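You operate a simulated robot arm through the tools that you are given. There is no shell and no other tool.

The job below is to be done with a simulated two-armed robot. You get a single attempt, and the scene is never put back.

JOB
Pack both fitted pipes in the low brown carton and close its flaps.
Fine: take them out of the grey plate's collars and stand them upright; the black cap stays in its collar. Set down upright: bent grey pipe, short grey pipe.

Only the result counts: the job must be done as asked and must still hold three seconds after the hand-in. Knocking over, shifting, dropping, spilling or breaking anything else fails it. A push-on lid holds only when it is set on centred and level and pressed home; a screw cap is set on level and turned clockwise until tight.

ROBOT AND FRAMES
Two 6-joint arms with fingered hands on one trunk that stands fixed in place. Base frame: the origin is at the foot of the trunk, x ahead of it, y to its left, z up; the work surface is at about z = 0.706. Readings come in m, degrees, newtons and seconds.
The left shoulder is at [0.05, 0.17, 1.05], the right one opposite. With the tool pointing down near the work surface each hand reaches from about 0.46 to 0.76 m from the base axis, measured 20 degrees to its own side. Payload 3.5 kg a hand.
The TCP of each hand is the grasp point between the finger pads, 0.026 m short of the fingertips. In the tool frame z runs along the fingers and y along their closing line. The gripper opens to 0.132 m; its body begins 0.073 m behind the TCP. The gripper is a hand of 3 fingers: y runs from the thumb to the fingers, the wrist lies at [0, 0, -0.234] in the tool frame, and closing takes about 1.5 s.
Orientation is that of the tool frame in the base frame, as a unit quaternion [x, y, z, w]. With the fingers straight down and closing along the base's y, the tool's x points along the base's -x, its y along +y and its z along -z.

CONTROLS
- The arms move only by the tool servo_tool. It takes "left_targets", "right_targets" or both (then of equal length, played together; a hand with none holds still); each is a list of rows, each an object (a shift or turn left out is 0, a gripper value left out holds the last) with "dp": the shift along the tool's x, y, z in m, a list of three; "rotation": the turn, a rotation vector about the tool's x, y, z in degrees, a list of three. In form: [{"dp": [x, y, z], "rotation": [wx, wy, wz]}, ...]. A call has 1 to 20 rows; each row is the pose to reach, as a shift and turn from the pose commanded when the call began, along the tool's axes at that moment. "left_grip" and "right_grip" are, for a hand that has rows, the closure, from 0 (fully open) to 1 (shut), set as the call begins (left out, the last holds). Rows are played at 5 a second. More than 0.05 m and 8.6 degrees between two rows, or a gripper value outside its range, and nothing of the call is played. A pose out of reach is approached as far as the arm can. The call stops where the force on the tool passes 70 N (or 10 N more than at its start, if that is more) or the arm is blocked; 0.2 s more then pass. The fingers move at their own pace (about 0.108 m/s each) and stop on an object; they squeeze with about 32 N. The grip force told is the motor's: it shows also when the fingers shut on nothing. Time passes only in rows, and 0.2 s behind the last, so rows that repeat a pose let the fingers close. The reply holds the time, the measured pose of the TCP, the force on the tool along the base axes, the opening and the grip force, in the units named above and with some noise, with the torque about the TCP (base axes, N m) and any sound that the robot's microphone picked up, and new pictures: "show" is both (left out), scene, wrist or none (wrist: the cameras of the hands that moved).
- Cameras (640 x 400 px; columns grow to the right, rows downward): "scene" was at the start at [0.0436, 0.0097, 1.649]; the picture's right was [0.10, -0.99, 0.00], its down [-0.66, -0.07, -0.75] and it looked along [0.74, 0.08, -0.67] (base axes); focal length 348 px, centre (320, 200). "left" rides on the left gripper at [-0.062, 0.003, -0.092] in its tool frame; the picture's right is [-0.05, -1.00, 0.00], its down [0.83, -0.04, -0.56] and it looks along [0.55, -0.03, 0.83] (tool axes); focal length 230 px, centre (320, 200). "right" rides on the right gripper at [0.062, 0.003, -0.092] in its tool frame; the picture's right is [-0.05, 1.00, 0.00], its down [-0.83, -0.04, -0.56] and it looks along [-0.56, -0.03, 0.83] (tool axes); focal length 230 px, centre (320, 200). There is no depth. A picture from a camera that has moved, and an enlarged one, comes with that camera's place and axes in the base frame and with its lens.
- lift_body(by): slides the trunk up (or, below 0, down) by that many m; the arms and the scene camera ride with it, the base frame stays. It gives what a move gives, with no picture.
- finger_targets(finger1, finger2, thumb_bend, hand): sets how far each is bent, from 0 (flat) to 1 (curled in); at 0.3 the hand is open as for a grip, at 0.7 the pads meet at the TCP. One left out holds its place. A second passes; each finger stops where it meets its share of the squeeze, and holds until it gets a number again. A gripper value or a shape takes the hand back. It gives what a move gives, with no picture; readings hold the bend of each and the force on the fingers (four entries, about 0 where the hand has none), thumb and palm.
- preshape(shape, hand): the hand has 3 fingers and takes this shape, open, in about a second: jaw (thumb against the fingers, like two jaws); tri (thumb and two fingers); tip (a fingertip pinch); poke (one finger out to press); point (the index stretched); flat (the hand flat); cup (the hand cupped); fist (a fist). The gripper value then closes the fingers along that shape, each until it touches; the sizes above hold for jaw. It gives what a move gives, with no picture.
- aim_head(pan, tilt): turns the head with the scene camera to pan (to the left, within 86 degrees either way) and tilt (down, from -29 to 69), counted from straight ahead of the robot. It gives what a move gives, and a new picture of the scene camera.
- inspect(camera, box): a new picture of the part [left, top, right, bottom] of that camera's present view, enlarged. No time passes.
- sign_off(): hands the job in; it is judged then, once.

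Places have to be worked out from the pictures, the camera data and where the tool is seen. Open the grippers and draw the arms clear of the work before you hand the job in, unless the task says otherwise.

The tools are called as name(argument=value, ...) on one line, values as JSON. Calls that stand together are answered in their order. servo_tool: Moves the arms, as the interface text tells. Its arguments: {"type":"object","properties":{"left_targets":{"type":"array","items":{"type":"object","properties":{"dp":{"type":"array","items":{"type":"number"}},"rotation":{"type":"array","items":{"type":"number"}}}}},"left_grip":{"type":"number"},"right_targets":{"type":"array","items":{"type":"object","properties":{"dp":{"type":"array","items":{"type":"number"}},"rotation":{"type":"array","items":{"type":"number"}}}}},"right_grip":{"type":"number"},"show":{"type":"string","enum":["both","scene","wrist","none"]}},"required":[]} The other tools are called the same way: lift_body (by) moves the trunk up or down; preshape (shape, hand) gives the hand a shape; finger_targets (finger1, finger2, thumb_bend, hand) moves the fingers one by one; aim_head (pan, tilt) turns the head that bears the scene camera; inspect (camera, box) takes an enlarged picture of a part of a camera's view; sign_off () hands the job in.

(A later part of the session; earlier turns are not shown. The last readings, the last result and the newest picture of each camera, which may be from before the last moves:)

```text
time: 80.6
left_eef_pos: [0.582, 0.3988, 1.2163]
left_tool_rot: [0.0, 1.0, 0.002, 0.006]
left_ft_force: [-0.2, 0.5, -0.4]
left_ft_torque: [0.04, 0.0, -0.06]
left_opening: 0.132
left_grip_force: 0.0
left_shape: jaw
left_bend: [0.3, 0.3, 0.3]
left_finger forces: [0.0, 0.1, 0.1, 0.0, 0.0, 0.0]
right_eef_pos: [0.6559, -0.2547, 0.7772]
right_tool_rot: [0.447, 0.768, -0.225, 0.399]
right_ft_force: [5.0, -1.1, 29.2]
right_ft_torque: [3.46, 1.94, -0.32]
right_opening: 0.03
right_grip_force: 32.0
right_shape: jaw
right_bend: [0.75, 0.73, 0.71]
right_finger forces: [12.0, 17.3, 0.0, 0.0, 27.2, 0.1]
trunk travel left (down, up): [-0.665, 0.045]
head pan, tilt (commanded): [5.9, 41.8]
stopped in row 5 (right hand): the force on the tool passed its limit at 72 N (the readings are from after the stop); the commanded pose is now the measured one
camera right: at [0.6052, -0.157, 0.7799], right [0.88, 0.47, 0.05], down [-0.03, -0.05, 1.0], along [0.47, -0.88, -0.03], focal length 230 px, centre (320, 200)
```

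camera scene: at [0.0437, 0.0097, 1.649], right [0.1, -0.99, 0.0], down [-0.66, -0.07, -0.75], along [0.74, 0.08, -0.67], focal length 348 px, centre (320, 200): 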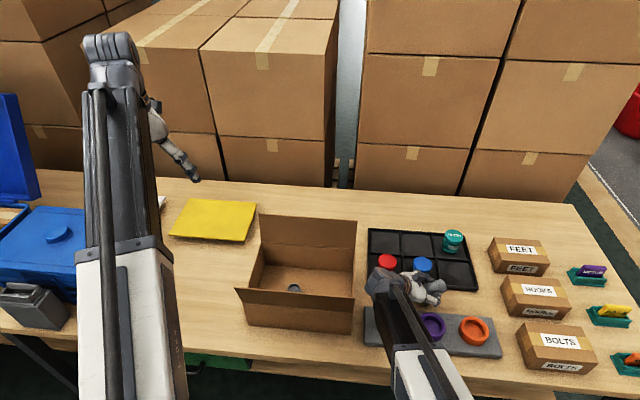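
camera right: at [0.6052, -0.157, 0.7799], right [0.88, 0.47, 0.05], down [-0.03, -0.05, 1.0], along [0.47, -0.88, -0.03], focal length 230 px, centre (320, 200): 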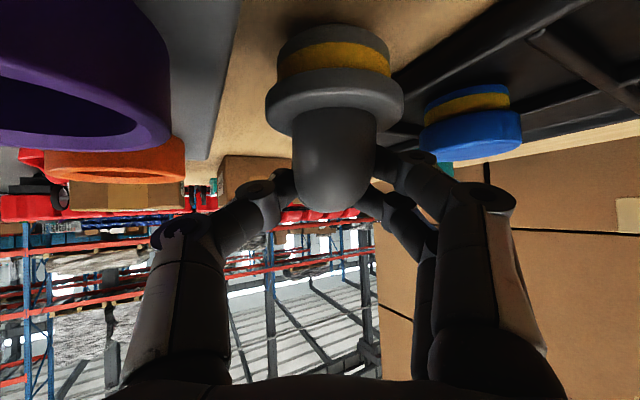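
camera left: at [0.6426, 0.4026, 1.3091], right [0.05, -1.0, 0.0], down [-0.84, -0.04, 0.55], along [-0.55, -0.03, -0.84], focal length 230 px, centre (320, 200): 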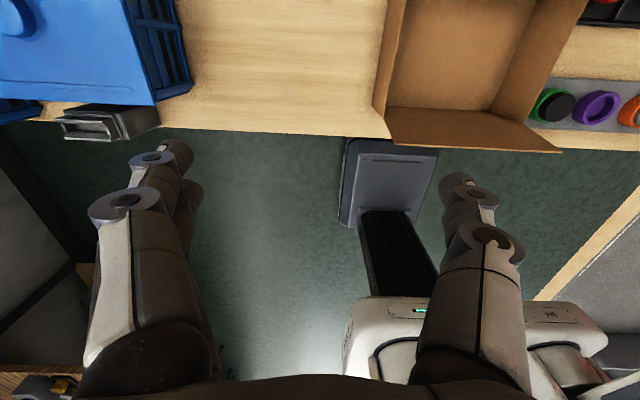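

The stop came from my own hand: the torque places the contact at about (0.59, -0.135), so the wrist camera's housing pressed on the black cap. I raise the hand 5 cm at once and check the cap.

servo_tool(right_targets=[{"dp": [-0.0162, 0, -0.0117]}, {"dp": [-0.0324, 0, -0.0235]}, {"dp": [-0.0486, 0, -0.0352]}, {"dp": [-0.0486, 0, -0.0352]}], show="both")

inspect(camera="left", box=[440, 0, 640, 150])

inspect(camera="scene", box=[350, 220, 510, 370])

```text
time: 81.6
left_eef_pos: [0.5824, 0.3999, 1.2148]
left_tool_rot: [0.0, 1.0, 0.001, 0.004]
left_ft_force: [0.7, 0.2, -0.1]
left_ft_torque: [0.0, -0.03, 0.02]
left_opening: 0.1318
left_grip_force: 0.1
left_shape: jaw
left_bend: [0.3, 0.3, 0.3]
left_finger forces: [0.0, 0.0, 0.1, 0.0, 0.0, 0.0]
right_eef_pos: [0.6566, -0.2535, 0.8341]
right_tool_rot: [0.447, 0.77, -0.226, 0.396]
right_ft_force: [-0.6, 0.6, -0.9]
right_ft_torque: [-0.01, 0.0, -0.01]
right_opening: 0.0306
right_grip_force: 32.1
right_shape: jaw
right_bend: [0.75, 0.73, 0.71]
right_finger forces: [12.0, 17.1, 0.1, 0.0, 27.1, 0.0]
trunk travel left (down, up): [-0.665, 0.045]
head pan, tilt (commanded): [5.9, 41.8]
camera scene: at [0.0438, 0.0097, 1.649], right [0.1, -0.99, 0.0], down [-0.66, -0.07, -0.75], along [0.74, 0.08, -0.67], focal length 348 px, centre (320, 200)
camera right: at [0.6054, -0.1568, 0.8383], right [0.88, 0.47, 0.05], down [-0.03, -0.05, 1.0], along [0.47, -0.88, -0.03], focal length 230 px, centre (320, 200)
```

scene: 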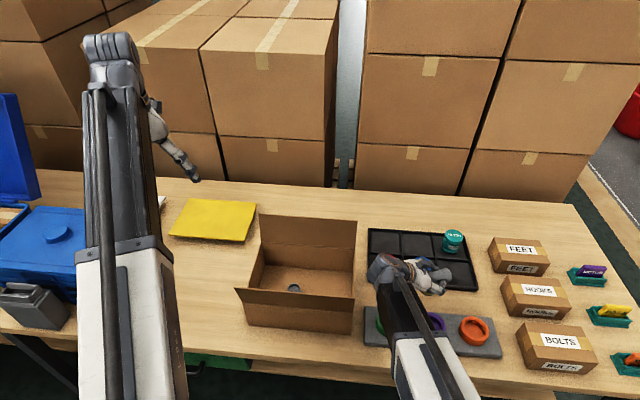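
right: 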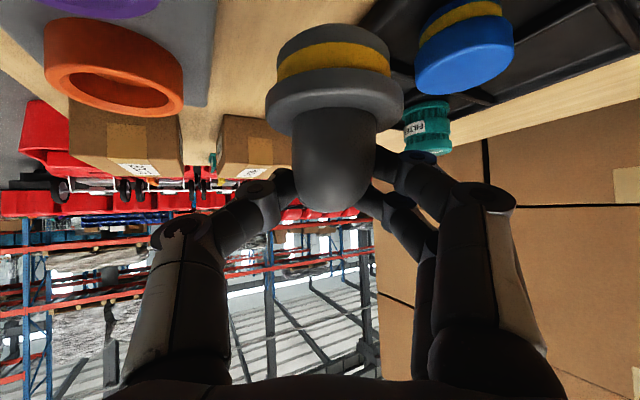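

```text
2.67 times, centred on (540, 75) of left
camera zoom: at [0.6428, 0.4023, 1.3091], right [0.05, -1.0, 0.0], down [-0.84, -0.04, 0.55], along [-0.55, -0.03, -0.84], focal length 614 px, centre (-267, 533)
```

zoom: 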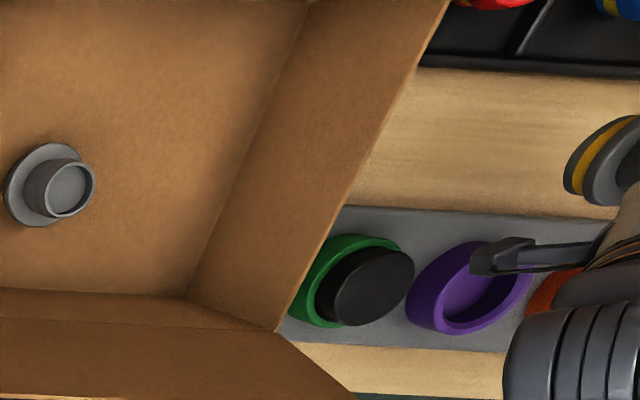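

```text
2.67 times, centred on (430, 295) of scene
camera zoom: at [0.0438, 0.0097, 1.649], right [0.1, -0.99, 0.0], down [-0.66, -0.07, -0.75], along [0.74, 0.08, -0.67], focal length 927 px, centre (27, -53)
```

zoom: 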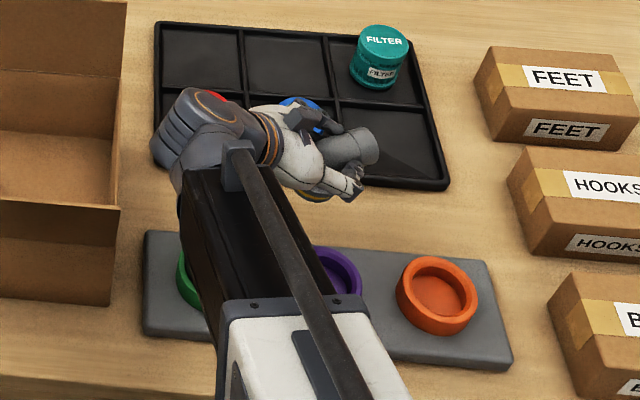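

The black cap and collar look exactly as before. I turn the hand 30° so it points along -y (camera then over bare table) and move to y≈-0.32.

servo_tool(right_targets=[{"dp": [-0.0084, -0.0082, 0.0116], "rotation": [6.1, 0, 4.4]}, {"dp": [-0.0168, -0.0165, 0.0232], "rotation": [12.2, -0.1, 8.8]}, {"dp": [-0.0252, -0.0247, 0.0347], "rotation": [18.3, -0.1, 13.2]}, {"dp": [-0.0336, -0.0329, 0.0463], "rotation": [24.4, -0.2, 17.6]}, {"dp": [-0.0336, -0.0329, 0.0463], "rotation": [24.4, -0.2, 17.6]}], show="both")

inspect(camera="scene", box=[350, 220, 510, 370])

inspect(camera="right", box=[200, 0, 480, 220])

```text
time: 82.8
left_eef_pos: [0.5822, 0.3988, 1.2158]
left_tool_rot: [0.0, 1.0, 0.001, 0.004]
left_ft_force: [0.7, 0.0, 0.2]
left_ft_torque: [0.0, 0.01, -0.01]
left_opening: 0.1319
left_grip_force: 0.0
left_shape: jaw
left_bend: [0.3, 0.3, 0.3]
left_finger forces: [0.1, 0.1, 0.1, 0.1, 0.1, 0.0]
right_eef_pos: [0.6545, -0.319, 0.8331]
right_tool_rot: [0.632, 0.627, -0.321, 0.324]
right_ft_force: [0.0, -0.6, -1.4]
right_ft_torque: [0.0, 0.01, 0.03]
right_opening: 0.0302
right_grip_force: 31.5
right_shape: jaw
right_bend: [0.75, 0.73, 0.71]
right_finger forces: [12.0, 17.2, 0.0, 0.0, 27.0, 0.0]
trunk travel left (down, up): [-0.665, 0.045]
head pan, tilt (commanded): [5.9, 41.8]
camera scene: at [0.0436, 0.0097, 1.649], right [0.1, -0.99, 0.0], down [-0.66, -0.07, -0.75], along [0.74, 0.08, -0.67], focal length 348 px, centre (320, 200)
camera right: at [0.6602, -0.2087, 0.8366], right [1.0, -0.04, 0.05], down [-0.05, -0.03, 1.0], along [-0.03, -1.0, -0.03], focal length 230 px, centre (320, 200)
```

scene: 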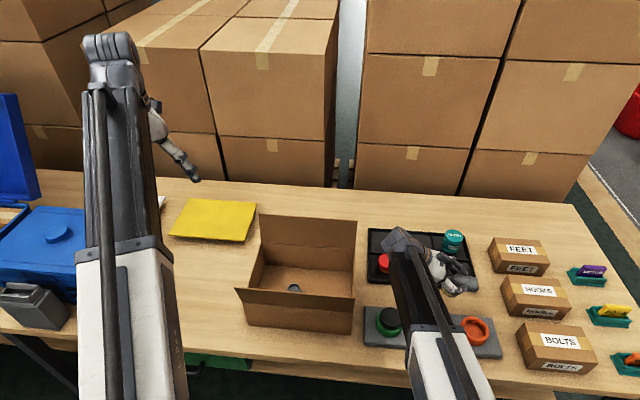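
right: 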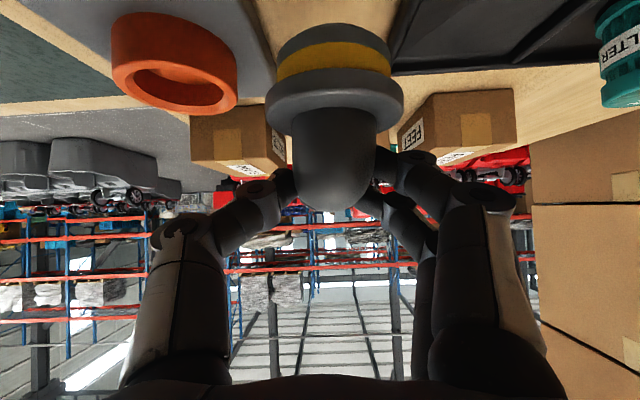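

```text
2.67 times, centred on (430, 295) of scene
camera zoom: at [0.0436, 0.0097, 1.649], right [0.1, -0.99, 0.0], down [-0.66, -0.07, -0.75], along [0.74, 0.08, -0.67], focal length 927 px, centre (27, -53)
```

zoom: 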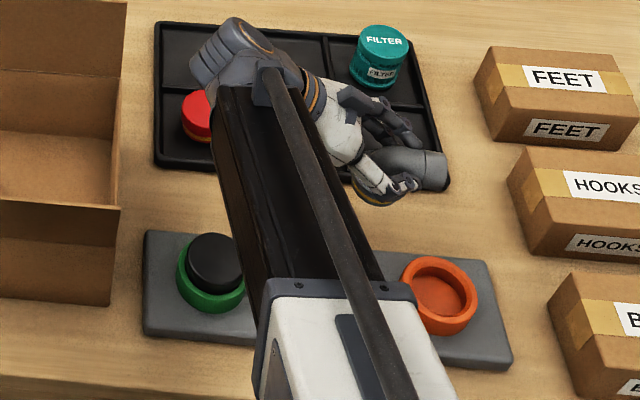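

```text
1.82 times, centred on (340, 110) of right
camera zoom: at [0.6602, -0.2087, 0.8366], right [1.0, -0.04, 0.05], down [-0.05, -0.03, 1.0], along [-0.03, -1.0, -0.03], focal length 418 px, centre (284, 364)
```

zoom: 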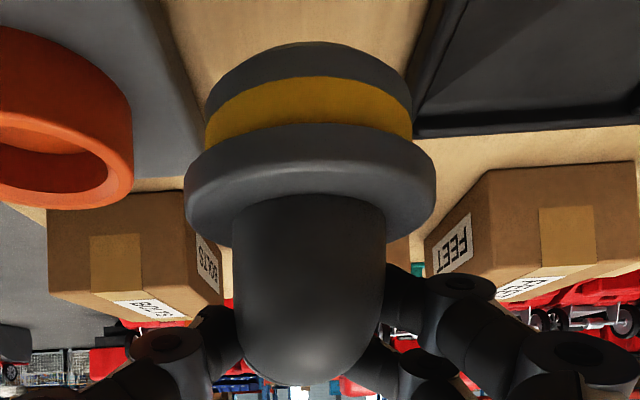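

The plug is centred over the bare strip between plate and tray, and the flange looks level (within about 1–2°). I lower to TCP z≈0.772.

servo_tool(right_targets=[{"dp": [0.0162, -0.0001, 0.0117]}, {"dp": [0.0325, -0.0002, 0.0234]}, {"dp": [0.0438, -0.0003, 0.0316]}, {"dp": [0.0495, -0.0004, 0.0357]}, {"dp": [0.0495, -0.0004, 0.0357]}], show="wrist")

inspect(camera="right", box=[200, 0, 480, 220])

```text
time: 84.0
left_eef_pos: [0.581, 0.3993, 1.2166]
left_tool_rot: [0.0, 1.0, 0.001, 0.005]
left_ft_force: [-0.3, -0.6, 0.5]
left_ft_torque: [0.0, 0.02, 0.02]
left_opening: 0.1319
left_grip_force: 0.0
left_shape: jaw
left_bend: [0.3, 0.3, 0.3]
left_finger forces: [0.0, 0.0, 0.0, 0.0, 0.1, 0.0]
right_eef_pos: [0.6545, -0.3213, 0.7718]
right_tool_rot: [0.631, 0.627, -0.321, 0.325]
right_ft_force: [-0.8, -1.1, -0.8]
right_ft_torque: [0.0, 0.01, 0.02]
right_opening: 0.0304
right_grip_force: 32.1
right_shape: jaw
right_bend: [0.75, 0.73, 0.71]
right_finger forces: [12.0, 17.2, 0.0, 0.1, 27.1, 0.1]
trunk travel left (down, up): [-0.665, 0.045]
head pan, tilt (commanded): [5.9, 41.8]
camera right: at [0.6607, -0.2098, 0.7765], right [1.0, -0.03, 0.05], down [-0.05, -0.03, 1.0], along [-0.03, -1.0, -0.03], focal length 230 px, centre (320, 200)
```

right: 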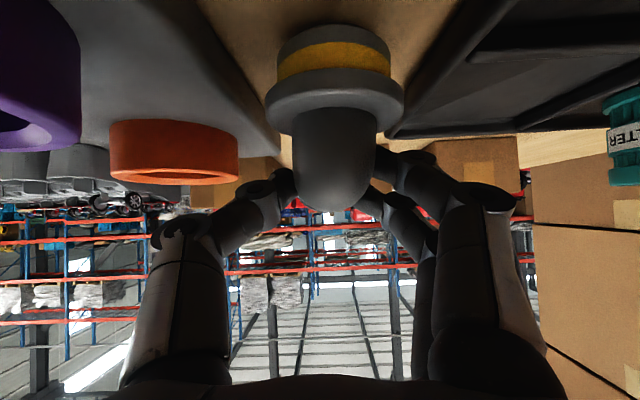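

```text
1.82 times, centred on (340, 110) of right
camera zoom: at [0.6607, -0.2098, 0.7765], right [1.0, -0.03, 0.05], down [-0.05, -0.03, 1.0], along [-0.03, -1.0, -0.03], focal length 418 px, centre (284, 364)
```

zoom: 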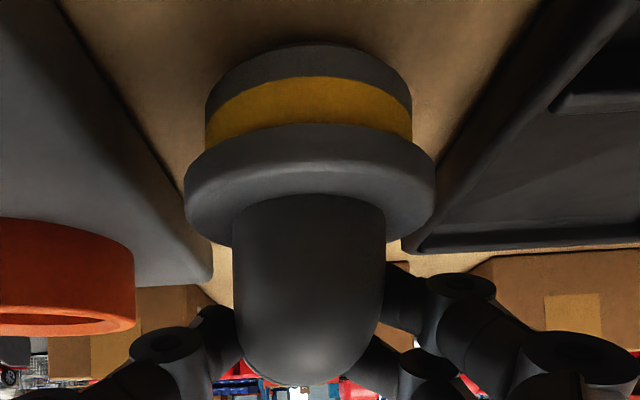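

Clear on all sides. I lower in 2 mm steps until the plug meets the table.

servo_tool(right_targets=[{"dp": [0.0016, 0, 0.0012]}, {"dp": [0.0032, 0, 0.0023]}, {"dp": [0.0049, 0, 0.0035]}, {"dp": [0.0049, 0, 0.0035]}], show="none")

```text
time: 85.0
left_eef_pos: [0.5818, 0.3997, 1.2151]
left_tool_rot: [0.0, 1.0, 0.001, 0.003]
left_ft_force: [0.3, 0.7, -0.2]
left_ft_torque: [-0.03, -0.01, -0.01]
left_opening: 0.132
left_grip_force: 0.1
left_shape: jaw
left_bend: [0.3, 0.3, 0.3]
left_finger forces: [0.0, 0.0, 0.0, 0.0, 0.0, 0.0]
right_eef_pos: [0.6552, -0.3212, 0.7667]
right_tool_rot: [0.63, 0.627, -0.322, 0.325]
right_ft_force: [0.7, 0.0, -1.1]
right_ft_torque: [-0.01, 0.02, 0.01]
right_opening: 0.0302
right_grip_force: 31.9
right_shape: jaw
right_bend: [0.75, 0.73, 0.71]
right_finger forces: [12.0, 17.2, 0.0, 0.0, 27.1, 0.0]
trunk travel left (down, up): [-0.665, 0.045]
head pan, tilt (commanded): [5.9, 41.8]
```

No contact at z=0.7667. I continue in 1.5 mm steps.

servo_tool(right_targets=[{"dp": [0.0012, 0, 0.0009]}, {"dp": [0.0024, 0, 0.0018]}, {"dp": [0.0036, 0, 0.0026]}, {"dp": [0.0036, 0, 0.0026]}], show="wrist")

```text
time: 86.0
left_eef_pos: [0.5807, 0.3993, 1.2167]
left_tool_rot: [0.001, 1.0, -0.001, 0.005]
left_ft_force: [-0.3, -0.9, 1.0]
left_ft_torque: [0.03, 0.03, 0.01]
left_opening: 0.1319
left_grip_force: 0.1
left_shape: jaw
left_bend: [0.3, 0.3, 0.3]
left_finger forces: [0.1, 0.1, 0.0, 0.1, 0.0, 0.1]
right_eef_pos: [0.6556, -0.3209, 0.7646]
right_tool_rot: [0.63, 0.627, -0.321, 0.326]
right_ft_force: [1.0, -2.4, 15.4]
right_ft_torque: [-0.24, 0.05, 0.04]
right_opening: 0.0306
right_grip_force: 31.6
right_shape: jaw
right_bend: [0.75, 0.73, 0.71]
right_finger forces: [11.6, 20.6, 0.0, 0.0, 31.2, 0.0]
trunk travel left (down, up): [-0.665, 0.045]
head pan, tilt (commanded): [5.9, 41.8]
camera right: at [0.6607, -0.2099, 0.768], right [1.0, -0.03, 0.05], down [-0.05, -0.03, 1.0], along [-0.03, -1.0, -0.03], focal length 230 px, centre (320, 200)
```

right: 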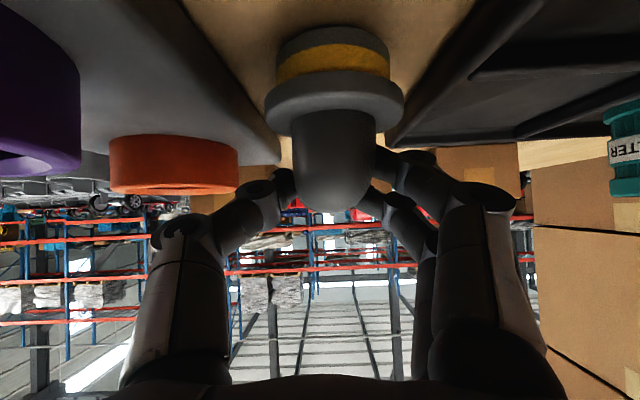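

The plug touches the table at TCP z=0.7646 (15 N). I ease up a millimetre and open the hand part way to let the pipe stand.

servo_tool(right_targets=[{"dp": [-0.0008, 0, -0.0006]}, {"dp": [-0.0008, 0, -0.0006]}], show="none")

servo_tool(right_targets=[{"dp": [0, 0, 0]}, {"dp": [0, 0, 0]}, {"dp": [0, 0, 0]}, {"dp": [0, 0, 0]}, {"dp": [0, 0, 0]}], right_grip=0.45, show="wrist")

inspect(camera="right", box=[200, 0, 480, 220])

inspect(camera="scene", box=[390, 220, 510, 330])

```text
time: 86.6
left_eef_pos: [0.5816, 0.3989, 1.2171]
left_tool_rot: [0.0, 1.0, 0.0, 0.005]
left_ft_force: [-0.1, -0.2, -0.6]
left_ft_torque: [-0.02, 0.01, -0.02]
left_opening: 0.1322
left_grip_force: 0.0
left_shape: jaw
left_bend: [0.3, 0.3, 0.3]
left_finger forces: [0.0, 0.0, 0.0, 0.0, 0.1, 0.1]
right_eef_pos: [0.6543, -0.3208, 0.7645]
right_tool_rot: [0.631, 0.627, -0.321, 0.325]
right_ft_force: [2.0, -2.8, 15.7]
right_ft_torque: [-0.25, -0.01, 0.03]
right_opening: 0.0302
right_grip_force: 31.8
right_shape: jaw
right_bend: [0.75, 0.73, 0.71]
right_finger forces: [12.0, 21.1, 0.0, 0.1, 29.9, 0.0]
trunk travel left (down, up): [-0.665, 0.045]
head pan, tilt (commanded): [5.9, 41.8]
```

```text
time: 87.8
left_eef_pos: [0.5816, 0.3994, 1.2165]
left_tool_rot: [0.0, 1.0, 0.001, 0.005]
left_ft_force: [-0.6, -0.4, 0.0]
left_ft_torque: [-0.01, -0.01, 0.01]
left_opening: 0.1319
left_grip_force: 0.0
left_shape: jaw
left_bend: [0.3, 0.3, 0.3]
left_finger forces: [0.0, 0.0, 0.0, 0.0, 0.0, 0.0]
right_eef_pos: [0.6552, -0.3223, 0.7637]
right_tool_rot: [0.631, 0.627, -0.321, 0.325]
right_ft_force: [0.6, 0.4, -0.2]
right_ft_torque: [0.0, -0.04, -0.01]
right_opening: 0.0719
right_grip_force: 0.2
right_shape: jaw
right_bend: [0.72, 0.72, 0.7]
right_finger forces: [0.0, 0.0, 0.0, 0.0, 0.0, 0.0]
trunk travel left (down, up): [-0.665, 0.045]
head pan, tilt (commanded): [5.9, 41.8]
camera right: at [0.6605, -0.2099, 0.7671], right [1.0, -0.03, 0.05], down [-0.05, -0.03, 1.0], along [-0.03, -1.0, -0.03], focal length 230 px, centre (320, 200)
```

right: 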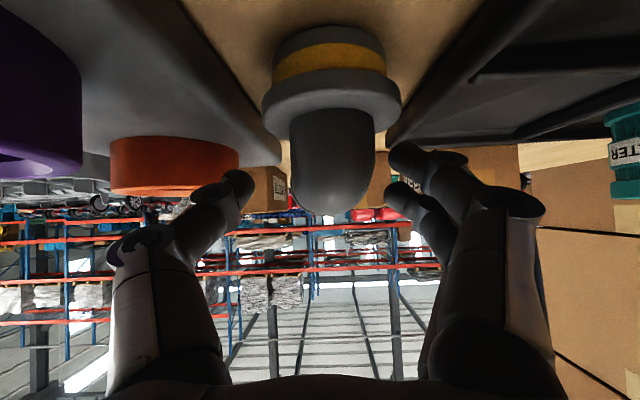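

```text
1.82 times, centred on (340, 110) of right
camera zoom: at [0.6605, -0.2099, 0.7671], right [1.0, -0.03, 0.05], down [-0.05, -0.03, 1.0], along [-0.03, -1.0, -0.03], focal length 418 px, centre (284, 364)
```

zoom: 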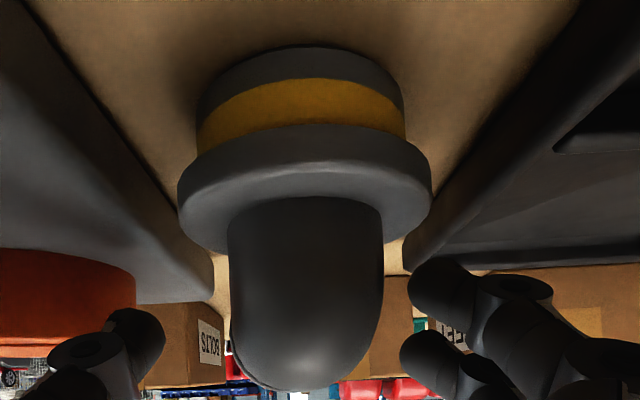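

```text
3.64 times, centred on (450, 275) of scene
camera zoom: at [0.0436, 0.0097, 1.649], right [0.1, -0.99, 0.0], down [-0.66, -0.07, -0.75], along [0.74, 0.08, -0.67], focal length 1264 px, centre (-153, -73)
```

zoom: 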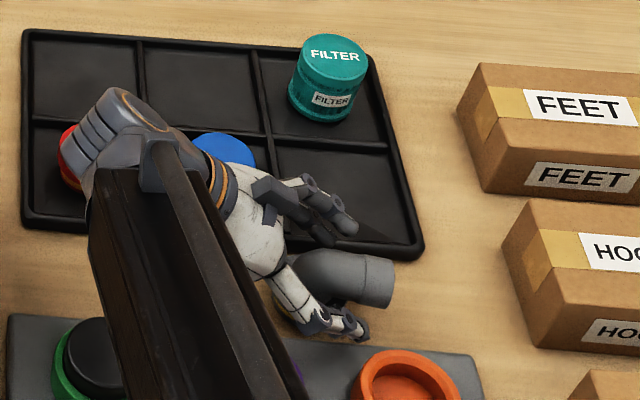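

The bent pipe stands upright on its own on the bare table and the fingers are clear. I back the hand out along its own axis, then rise.

servo_tool(right_targets=[{"dp": [0, 0, -0.015]}, {"dp": [0, 0, -0.035]}, {"dp": [0, 0, -0.06]}, {"dp": [0, 0, -0.09]}, {"dp": [-0.03, 0, -0.11]}, {"dp": [-0.065, 0, -0.135]}, {"dp": [-0.065, 0, -0.135]}], show="both")

inspect(camera="scene", box=[390, 220, 510, 330])

```text
time: 89.4
left_eef_pos: [0.5819, 0.399, 1.216]
left_tool_rot: [0.0, 1.0, 0.001, 0.004]
left_ft_force: [0.6, -0.5, -0.3]
left_ft_torque: [-0.02, 0.0, 0.0]
left_opening: 0.1317
left_grip_force: 0.0
left_shape: jaw
left_bend: [0.3, 0.3, 0.3]
left_finger forces: [0.0, 0.0, 0.0, 0.0, 0.0, 0.0]
right_eef_pos: [0.6582, -0.2498, 0.895]
right_tool_rot: [0.631, 0.627, -0.322, 0.325]
right_ft_force: [0.4, -0.6, 0.5]
right_ft_torque: [0.0, 0.0, 0.02]
right_opening: 0.0721
right_grip_force: 0.1
right_shape: jaw
right_bend: [0.72, 0.72, 0.7]
right_finger forces: [0.0, 0.0, 0.1, 0.0, 0.0, 0.1]
trunk travel left (down, up): [-0.665, 0.045]
head pan, tilt (commanded): [5.9, 41.8]
camera scene: at [0.0437, 0.0098, 1.649], right [0.1, -0.99, 0.0], down [-0.66, -0.07, -0.75], along [0.74, 0.08, -0.67], focal length 348 px, centre (320, 200)
camera right: at [0.6621, -0.1395, 0.8991], right [1.0, -0.03, 0.05], down [-0.05, -0.03, 1.0], along [-0.03, -1.0, -0.03], focal length 230 px, centre (320, 200)
```

scene: 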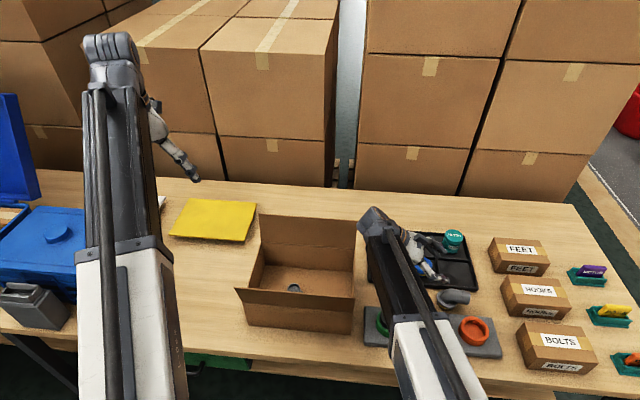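
right: 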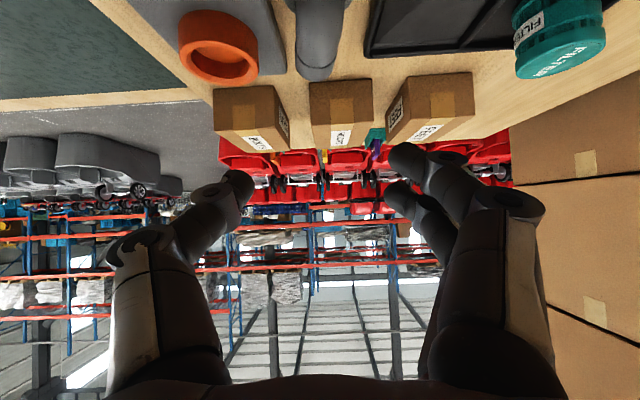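

```text
3.64 times, centred on (450, 275) of scene
camera zoom: at [0.0437, 0.0098, 1.649], right [0.1, -0.99, 0.0], down [-0.66, -0.07, -0.75], along [0.74, 0.08, -0.67], focal length 1264 px, centre (-153, -73)
```

zoom: 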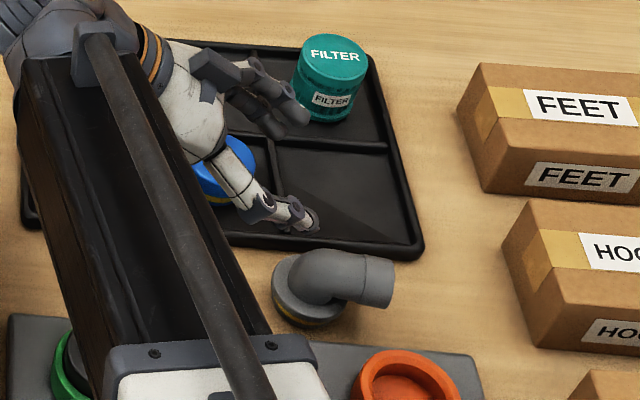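

The bent pipe stands cleanly on the table. I rise a little more and turn the hand back to straight down, closing line along x, above the pipe.

servo_tool(right_targets=[{"dp": [-0.0093, 0, 0.0056], "rotation": [0, 7.75, 0]}, {"dp": [-0.0187, 0, 0.0112], "rotation": [0, 15.5, 0]}, {"dp": [-0.028, 0, 0.0168], "rotation": [0, 23.2, 0]}, {"dp": [-0.0373, 0, 0.0225], "rotation": [0, 31, 0]}, {"dp": [-0.0466, 0, 0.0281], "rotation": [0, 38.7, 0]}, {"dp": [-0.056, 0, 0.0337], "rotation": [0, 46.5, 0]}, {"dp": [-0.0653, 0, 0.0393], "rotation": [0, 54.2, 0]}, {"dp": [-0.0653, 0, 0.0393], "rotation": [0, 54.2, 0]}], show="both")

inspect(camera="right", box=[220, 20, 420, 180])

```text
time: 91.2
left_eef_pos: [0.5824, 0.3985, 1.2152]
left_tool_rot: [0.0, 1.0, 0.001, 0.005]
left_ft_force: [0.2, 0.6, 0.4]
left_ft_torque: [0.0, 0.03, -0.01]
left_opening: 0.1321
left_grip_force: 0.0
left_shape: jaw
left_bend: [0.3, 0.3, 0.3]
left_finger forces: [0.1, 0.0, 0.0, 0.1, 0.0, 0.1]
right_eef_pos: [0.6544, -0.3182, 0.9255]
right_tool_rot: [0.708, 0.706, 0.002, 0.003]
right_ft_force: [1.6, -0.2, 0.8]
right_ft_torque: [0.03, -0.01, 0.01]
right_opening: 0.0721
right_grip_force: 0.1
right_shape: jaw
right_bend: [0.72, 0.72, 0.7]
right_finger forces: [0.0, 0.0, 0.0, 0.0, 0.0, 0.0]
trunk travel left (down, up): [-0.665, 0.045]
head pan, tilt (commanded): [5.9, 41.8]
camera scene: at [0.0436, 0.0098, 1.649], right [0.1, -0.99, 0.0], down [-0.66, -0.07, -0.75], along [0.74, 0.08, -0.67], focal length 348 px, centre (320, 200)
camera right: at [0.6594, -0.2567, 1.0173], right [1.0, -0.05, 0.01], down [-0.05, -0.83, 0.56], along [-0.02, -0.56, -0.83], focal length 230 px, centre (320, 200)
```

scene: 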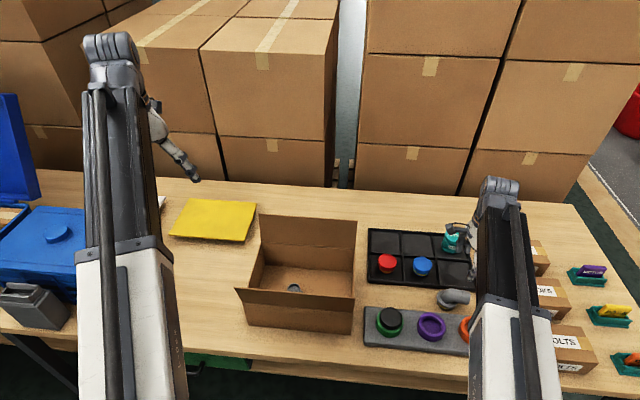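
right: 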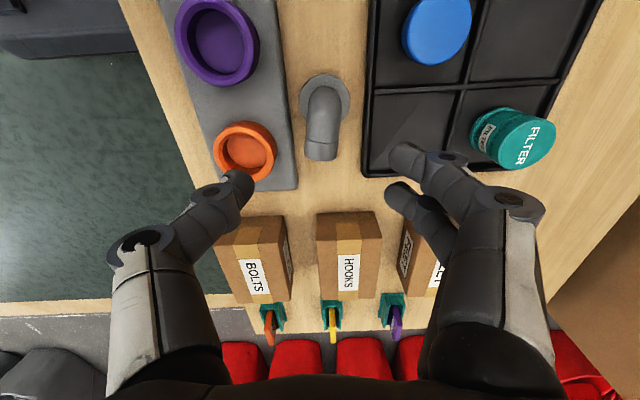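

```text
2.50 times, centred on (320, 100) of right
camera zoom: at [0.6594, -0.2567, 1.0173], right [1.0, -0.05, 0.01], down [-0.05, -0.83, 0.56], along [-0.02, -0.56, -0.83], focal length 575 px, centre (320, 450)
```

zoom: 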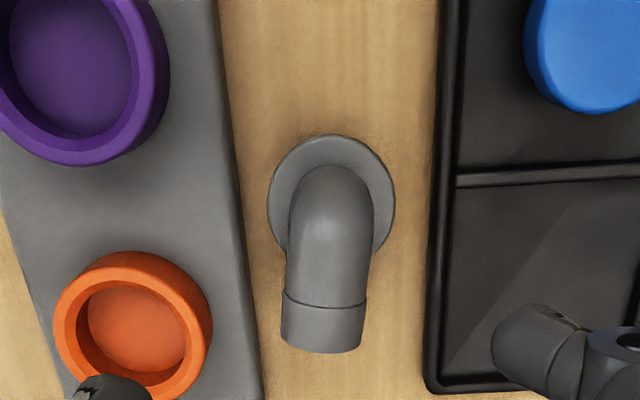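

The standing pipe's axis is at about (0.6655, -0.3096) with its leg pointing about 8° off -y toward -x. I yaw the hand to match, centre over the elbow with a narrower opening, and come down to z≈0.86.

servo_tool(right_targets=[{"dp": [-0.0003, 0.003, 0.02], "rotation": [0, 0, 4]}, {"dp": [-0.0007, 0.0057, 0.04], "rotation": [0, 0, 8]}, {"dp": [-0.0007, 0.0057, 0.065], "rotation": [0, 0, 8]}, {"dp": [-0.0007, 0.0057, 0.065], "rotation": [0, 0, 8]}], right_grip=0.54, show="wrist")

inspect(camera="right", box=[220, 20, 420, 180])

```text
time: 92.2
left_eef_pos: [0.5814, 0.3989, 1.2161]
left_tool_rot: [0.0, 1.0, 0.001, 0.005]
left_ft_force: [0.0, -0.5, 0.5]
left_ft_torque: [-0.01, -0.03, -0.03]
left_opening: 0.1321
left_grip_force: 0.1
left_shape: jaw
left_bend: [0.3, 0.3, 0.3]
left_finger forces: [0.0, 0.0, 0.0, 0.0, 0.1, 0.0]
right_eef_pos: [0.6603, -0.3189, 0.8591]
right_tool_rot: [0.755, 0.655, 0.001, 0.003]
right_ft_force: [0.6, 0.0, -0.1]
right_ft_torque: [-0.02, 0.0, -0.03]
right_opening: 0.0611
right_grip_force: 0.0
right_shape: jaw
right_bend: [0.73, 0.73, 0.7]
right_finger forces: [0.0, 0.0, 0.1, 0.0, 0.0, 0.0]
trunk travel left (down, up): [-0.665, 0.045]
head pan, tilt (commanded): [5.9, 41.8]
camera right: at [0.673, -0.2587, 0.9516], right [0.98, -0.19, 0.01], down [-0.17, -0.81, 0.56], along [-0.1, -0.55, -0.83], focal length 230 px, centre (320, 200)
```

right: 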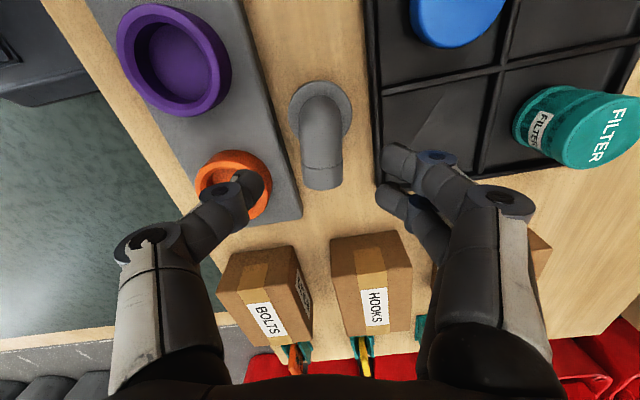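

```text
2.50 times, centred on (320, 100) of right
camera zoom: at [0.673, -0.2587, 0.9516], right [0.98, -0.19, 0.01], down [-0.17, -0.81, 0.56], along [-0.1, -0.55, -0.83], focal length 575 px, centre (320, 450)
```

zoom: 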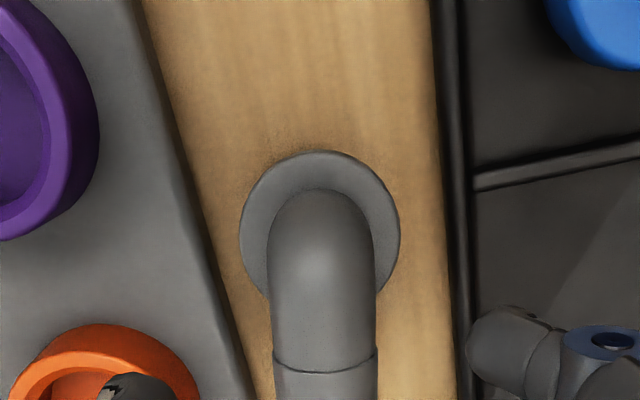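

The leg is aligned with the tool, and the tube is nearly centred; I shift 3.5 mm toward the thumb for an even grip and come down to TCP z≈0.761 over the elbow.

servo_tool(right_targets=[{"dp": [0, -0.0035, 0.02]}, {"dp": [0, -0.0035, 0.045]}, {"dp": [0, -0.0035, 0.068]}, {"dp": [0, -0.0035, 0.085]}, {"dp": [0, -0.0035, 0.094]}, {"dp": [0, -0.0035, 0.0975]}, {"dp": [0, -0.0035, 0.0975]}], show="wrist")

inspect(camera="right", box=[220, 60, 420, 260])

```text
time: 93.8
left_eef_pos: [0.5825, 0.3996, 1.2152]
left_tool_rot: [0.0, 1.0, 0.001, 0.005]
left_ft_force: [-0.1, 0.7, 0.8]
left_ft_torque: [0.04, 0.0, -0.01]
left_opening: 0.132
left_grip_force: 0.1
left_shape: jaw
left_bend: [0.3, 0.3, 0.3]
left_finger forces: [0.1, 0.0, 0.0, 0.1, 0.1, 0.1]
right_eef_pos: [0.6564, -0.32, 0.7615]
right_tool_rot: [0.755, 0.655, 0.002, 0.003]
right_ft_force: [0.0, -0.2, 0.4]
right_ft_torque: [0.01, 0.04, 0.03]
right_opening: 0.0614
right_grip_force: 0.0
right_shape: jaw
right_bend: [0.73, 0.73, 0.7]
right_finger forces: [0.0, 0.0, 0.0, 0.0, 0.0, 0.1]
trunk travel left (down, up): [-0.665, 0.045]
head pan, tilt (commanded): [5.9, 41.8]
camera right: at [0.6704, -0.259, 0.8538], right [0.98, -0.19, 0.01], down [-0.17, -0.81, 0.56], along [-0.1, -0.55, -0.83], focal length 230 px, centre (320, 200)
```

right: 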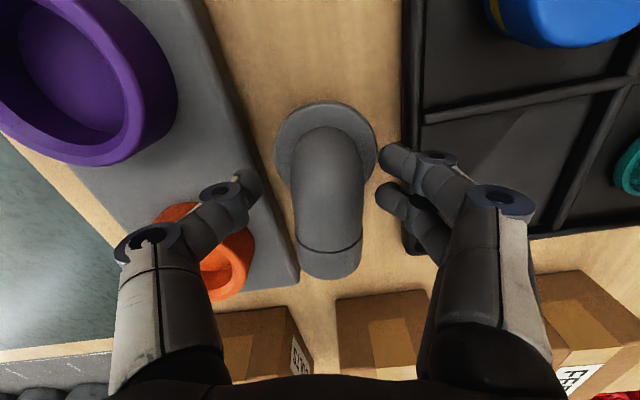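

```text
2.00 times, centred on (320, 160) of right
camera zoom: at [0.6704, -0.259, 0.8538], right [0.98, -0.19, 0.01], down [-0.17, -0.81, 0.56], along [-0.1, -0.55, -0.83], focal length 460 px, centre (320, 280)
```

zoom: 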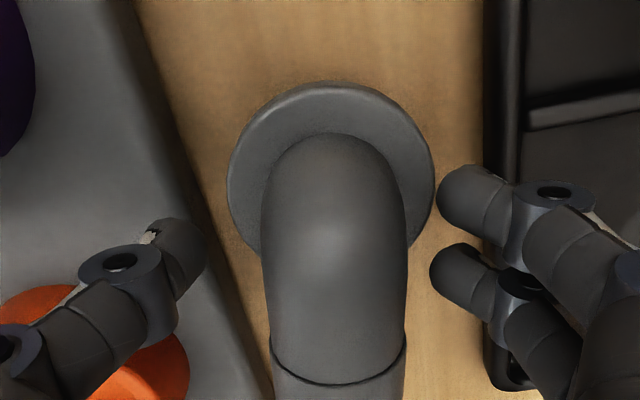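

No contact anywhere, and the fingers face the elbow on both sides. I close the hand.

servo_tool(right_targets=[{"dp": [0, 0, 0]}, {"dp": [0, 0, 0]}, {"dp": [0, 0, 0]}, {"dp": [0, 0, 0]}, {"dp": [0, 0, 0]}, {"dp": [0, 0, 0]}, {"dp": [0, 0, 0]}], right_grip=1.0, show="wrist")

```text
time: 95.4
left_eef_pos: [0.5823, 0.3996, 1.2168]
left_tool_rot: [-0.001, 1.0, 0.001, 0.005]
left_ft_force: [0.1, -0.9, -0.3]
left_ft_torque: [-0.01, -0.02, 0.0]
left_opening: 0.132
left_grip_force: 0.0
left_shape: jaw
left_bend: [0.3, 0.3, 0.3]
left_finger forces: [0.0, 0.1, 0.1, 0.0, 0.0, 0.0]
right_eef_pos: [0.6576, -0.3201, 0.7623]
right_tool_rot: [0.756, 0.654, 0.002, 0.003]
right_ft_force: [0.2, -0.3, -0.9]
right_ft_torque: [-0.03, -0.02, 0.04]
right_opening: 0.0292
right_grip_force: 32.1
right_shape: jaw
right_bend: [0.73, 0.73, 0.7]
right_finger forces: [14.7, 14.0, 0.1, 0.1, 28.6, 0.1]
trunk travel left (down, up): [-0.665, 0.045]
head pan, tilt (commanded): [5.9, 41.8]
camera right: at [0.6704, -0.259, 0.8539], right [0.98, -0.19, 0.01], down [-0.16, -0.81, 0.56], along [-0.1, -0.55, -0.83], focal length 230 px, centre (320, 200)
```

right: 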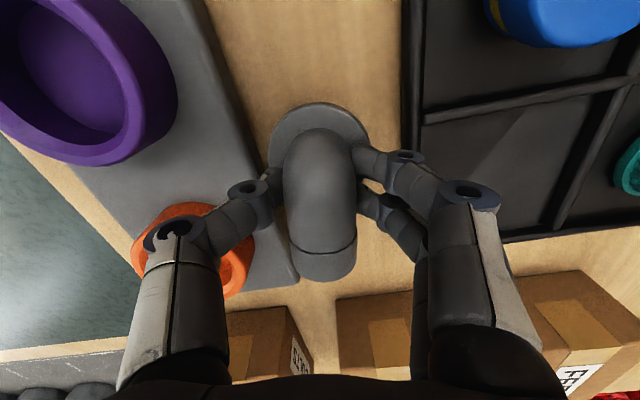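

An even grip (15/14 against 29 N) with no side load. I lift slowly to z≈0.95 and check that the pipe hangs upright.

servo_tool(right_targets=[{"dp": [0, 0, -0.01]}, {"dp": [0, 0, -0.025]}, {"dp": [0, 0, -0.05]}, {"dp": [0, 0, -0.085]}, {"dp": [0, 0, -0.125]}, {"dp": [0, 0, -0.165]}, {"dp": [0, 0, -0.19]}, {"dp": [0, 0, -0.19]}], show="both")

inspect(camera="scene", box=[390, 180, 530, 320])

inspect(camera="left", box=[480, 0, 640, 150])

```text
time: 97.2
left_eef_pos: [0.5821, 0.3984, 1.2155]
left_tool_rot: [0.0, 1.0, 0.001, 0.005]
left_ft_force: [0.9, 0.9, -0.4]
left_ft_torque: [0.0, -0.02, 0.02]
left_opening: 0.1321
left_grip_force: 0.0
left_shape: jaw
left_bend: [0.3, 0.3, 0.3]
left_finger forces: [0.0, 0.0, 0.0, 0.1, 0.0, 0.0]
right_eef_pos: [0.6562, -0.3198, 0.9512]
right_tool_rot: [0.756, 0.655, 0.002, 0.003]
right_ft_force: [0.0, -0.1, -1.1]
right_ft_torque: [-0.04, 0.0, 0.01]
right_opening: 0.0295
right_grip_force: 31.9
right_shape: jaw
right_bend: [0.73, 0.73, 0.7]
right_finger forces: [14.8, 13.9, 0.0, 0.0, 28.6, 0.0]
trunk travel left (down, up): [-0.665, 0.045]
head pan, tilt (commanded): [5.9, 41.8]
camera scene: at [0.0437, 0.0096, 1.649], right [0.1, -0.99, 0.0], down [-0.66, -0.07, -0.75], along [0.74, 0.08, -0.67], focal length 348 px, centre (320, 200)
camera right: at [0.6693, -0.2595, 1.0445], right [0.98, -0.19, 0.01], down [-0.16, -0.81, 0.56], along [-0.1, -0.55, -0.83], focal length 230 px, centre (320, 200)
```

scene: 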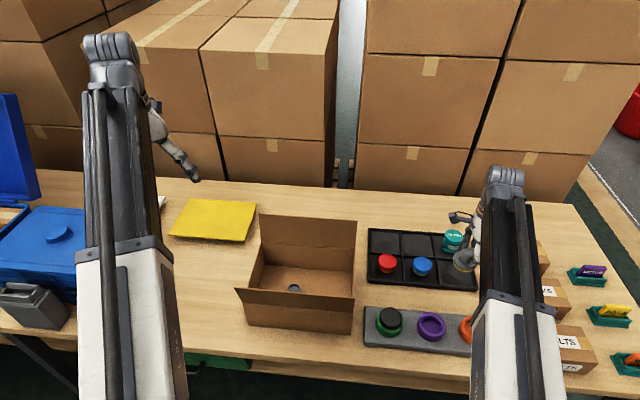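
right: 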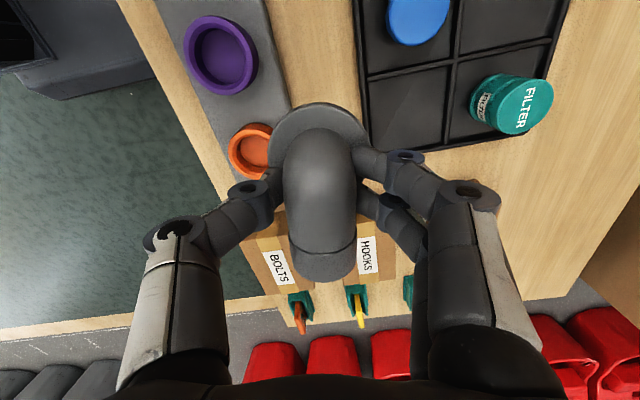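

```text
2.86 times, centred on (460, 250) of scene
camera zoom: at [0.0437, 0.0096, 1.649], right [0.1, -0.99, 0.0], down [-0.66, -0.07, -0.75], along [0.74, 0.08, -0.67], focal length 994 px, centre (-80, 57)
```

zoom: 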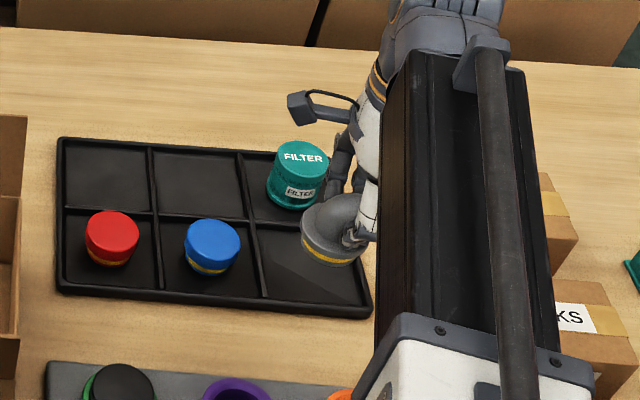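

```text
2.67 times, centred on (560, 75) of left
camera zoom: at [0.6427, 0.4022, 1.3091], right [0.05, -1.0, 0.0], down [-0.84, -0.04, 0.55], along [-0.55, -0.03, -0.84], focal length 614 px, centre (-320, 533)
```

zoom: 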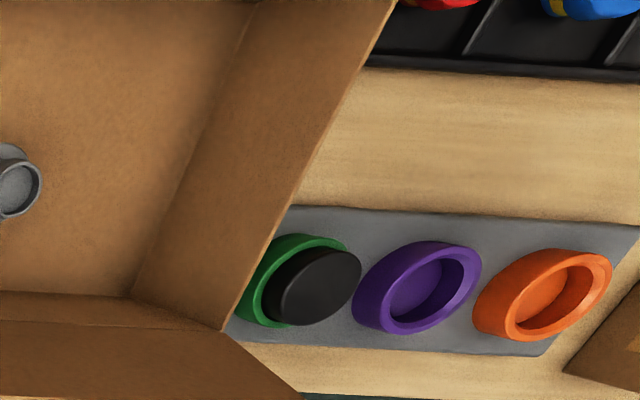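

The pipe hangs upright. I carry it at z≈0.95 over the carton's right wall to TCP (0.6615, 0.054), turning the leg to point about (0.5, -0.87).

servo_tool(right_targets=[{"dp": [0.0412, -0.0054, 0], "rotation": [0, 0, -4.2]}, {"dp": [0.0825, -0.0107, 0], "rotation": [0, 0, -8.4]}, {"dp": [0.1237, -0.0161, 0], "rotation": [0, 0, -12.7]}, {"dp": [0.1649, -0.0215, 0], "rotation": [0, 0, -16.9]}, {"dp": [0.2062, -0.0268, 0], "rotation": [0, 0, -21.1]}, {"dp": [0.2474, -0.0322, 0], "rotation": [0, 0, -25.3]}, {"dp": [0.2886, -0.0376, 0], "rotation": [0, 0, -29.6]}, {"dp": [0.3299, -0.0429, 0], "rotation": [0, 0, -33.8]}, {"dp": [0.3711, -0.0483, 0], "rotation": [0, 0, -38]}, {"dp": [0.3711, -0.0483, 0], "rotation": [0, 0, -38]}], show="both")

inspect(camera="left", box=[360, 0, 640, 175])

```text
time: 99.4
left_eef_pos: [0.5822, 0.3996, 1.2167]
left_tool_rot: [0.0, 1.0, 0.002, 0.004]
left_ft_force: [0.1, -0.3, 0.6]
left_ft_torque: [0.03, -0.01, 0.01]
left_opening: 0.1317
left_grip_force: 0.1
left_shape: jaw
left_bend: [0.3, 0.3, 0.3]
left_finger forces: [0.0, 0.1, 0.1, 0.1, 0.0, 0.1]
right_eef_pos: [0.6593, 0.0584, 0.9534]
right_tool_rot: [0.501, 0.865, 0.001, 0.004]
right_ft_force: [-0.5, -0.3, -0.2]
right_ft_torque: [-0.02, 0.01, 0.02]
right_opening: 0.0292
right_grip_force: 31.7
right_shape: jaw
right_bend: [0.73, 0.73, 0.7]
right_finger forces: [14.7, 13.9, 0.0, 0.0, 28.5, 0.0]
trunk travel left (down, up): [-0.665, 0.045]
head pan, tilt (commanded): [5.9, 41.8]
camera scene: at [0.0437, 0.0096, 1.649], right [0.1, -0.99, 0.0], down [-0.66, -0.07, -0.75], along [0.74, 0.08, -0.67], focal length 348 px, centre (320, 200)
camera right: at [0.6322, 0.1135, 1.0449], right [0.89, 0.45, 0.01], down [0.37, -0.74, 0.56], along [0.26, -0.5, -0.83], focal length 230 px, centre (320, 200)
```

scene: 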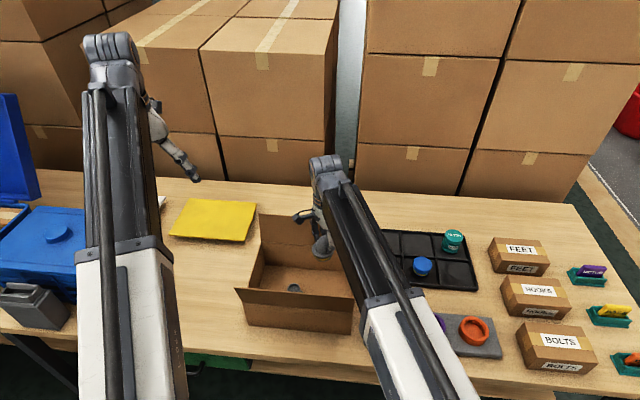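
right: 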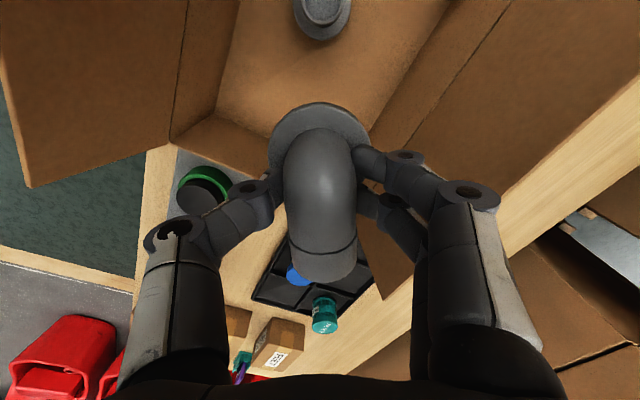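

```text
2.29 times, centred on (500, 88) of left
camera zoom: at [0.6427, 0.4022, 1.3092], right [0.05, -1.0, 0.0], down [-0.84, -0.04, 0.55], along [-0.55, -0.03, -0.84], focal length 526 px, centre (-91, 457)
```

zoom: 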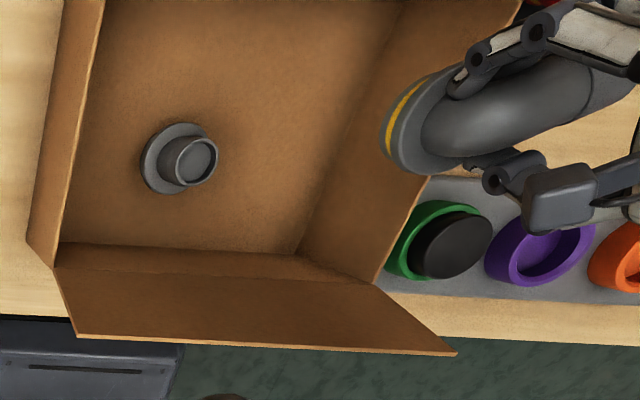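

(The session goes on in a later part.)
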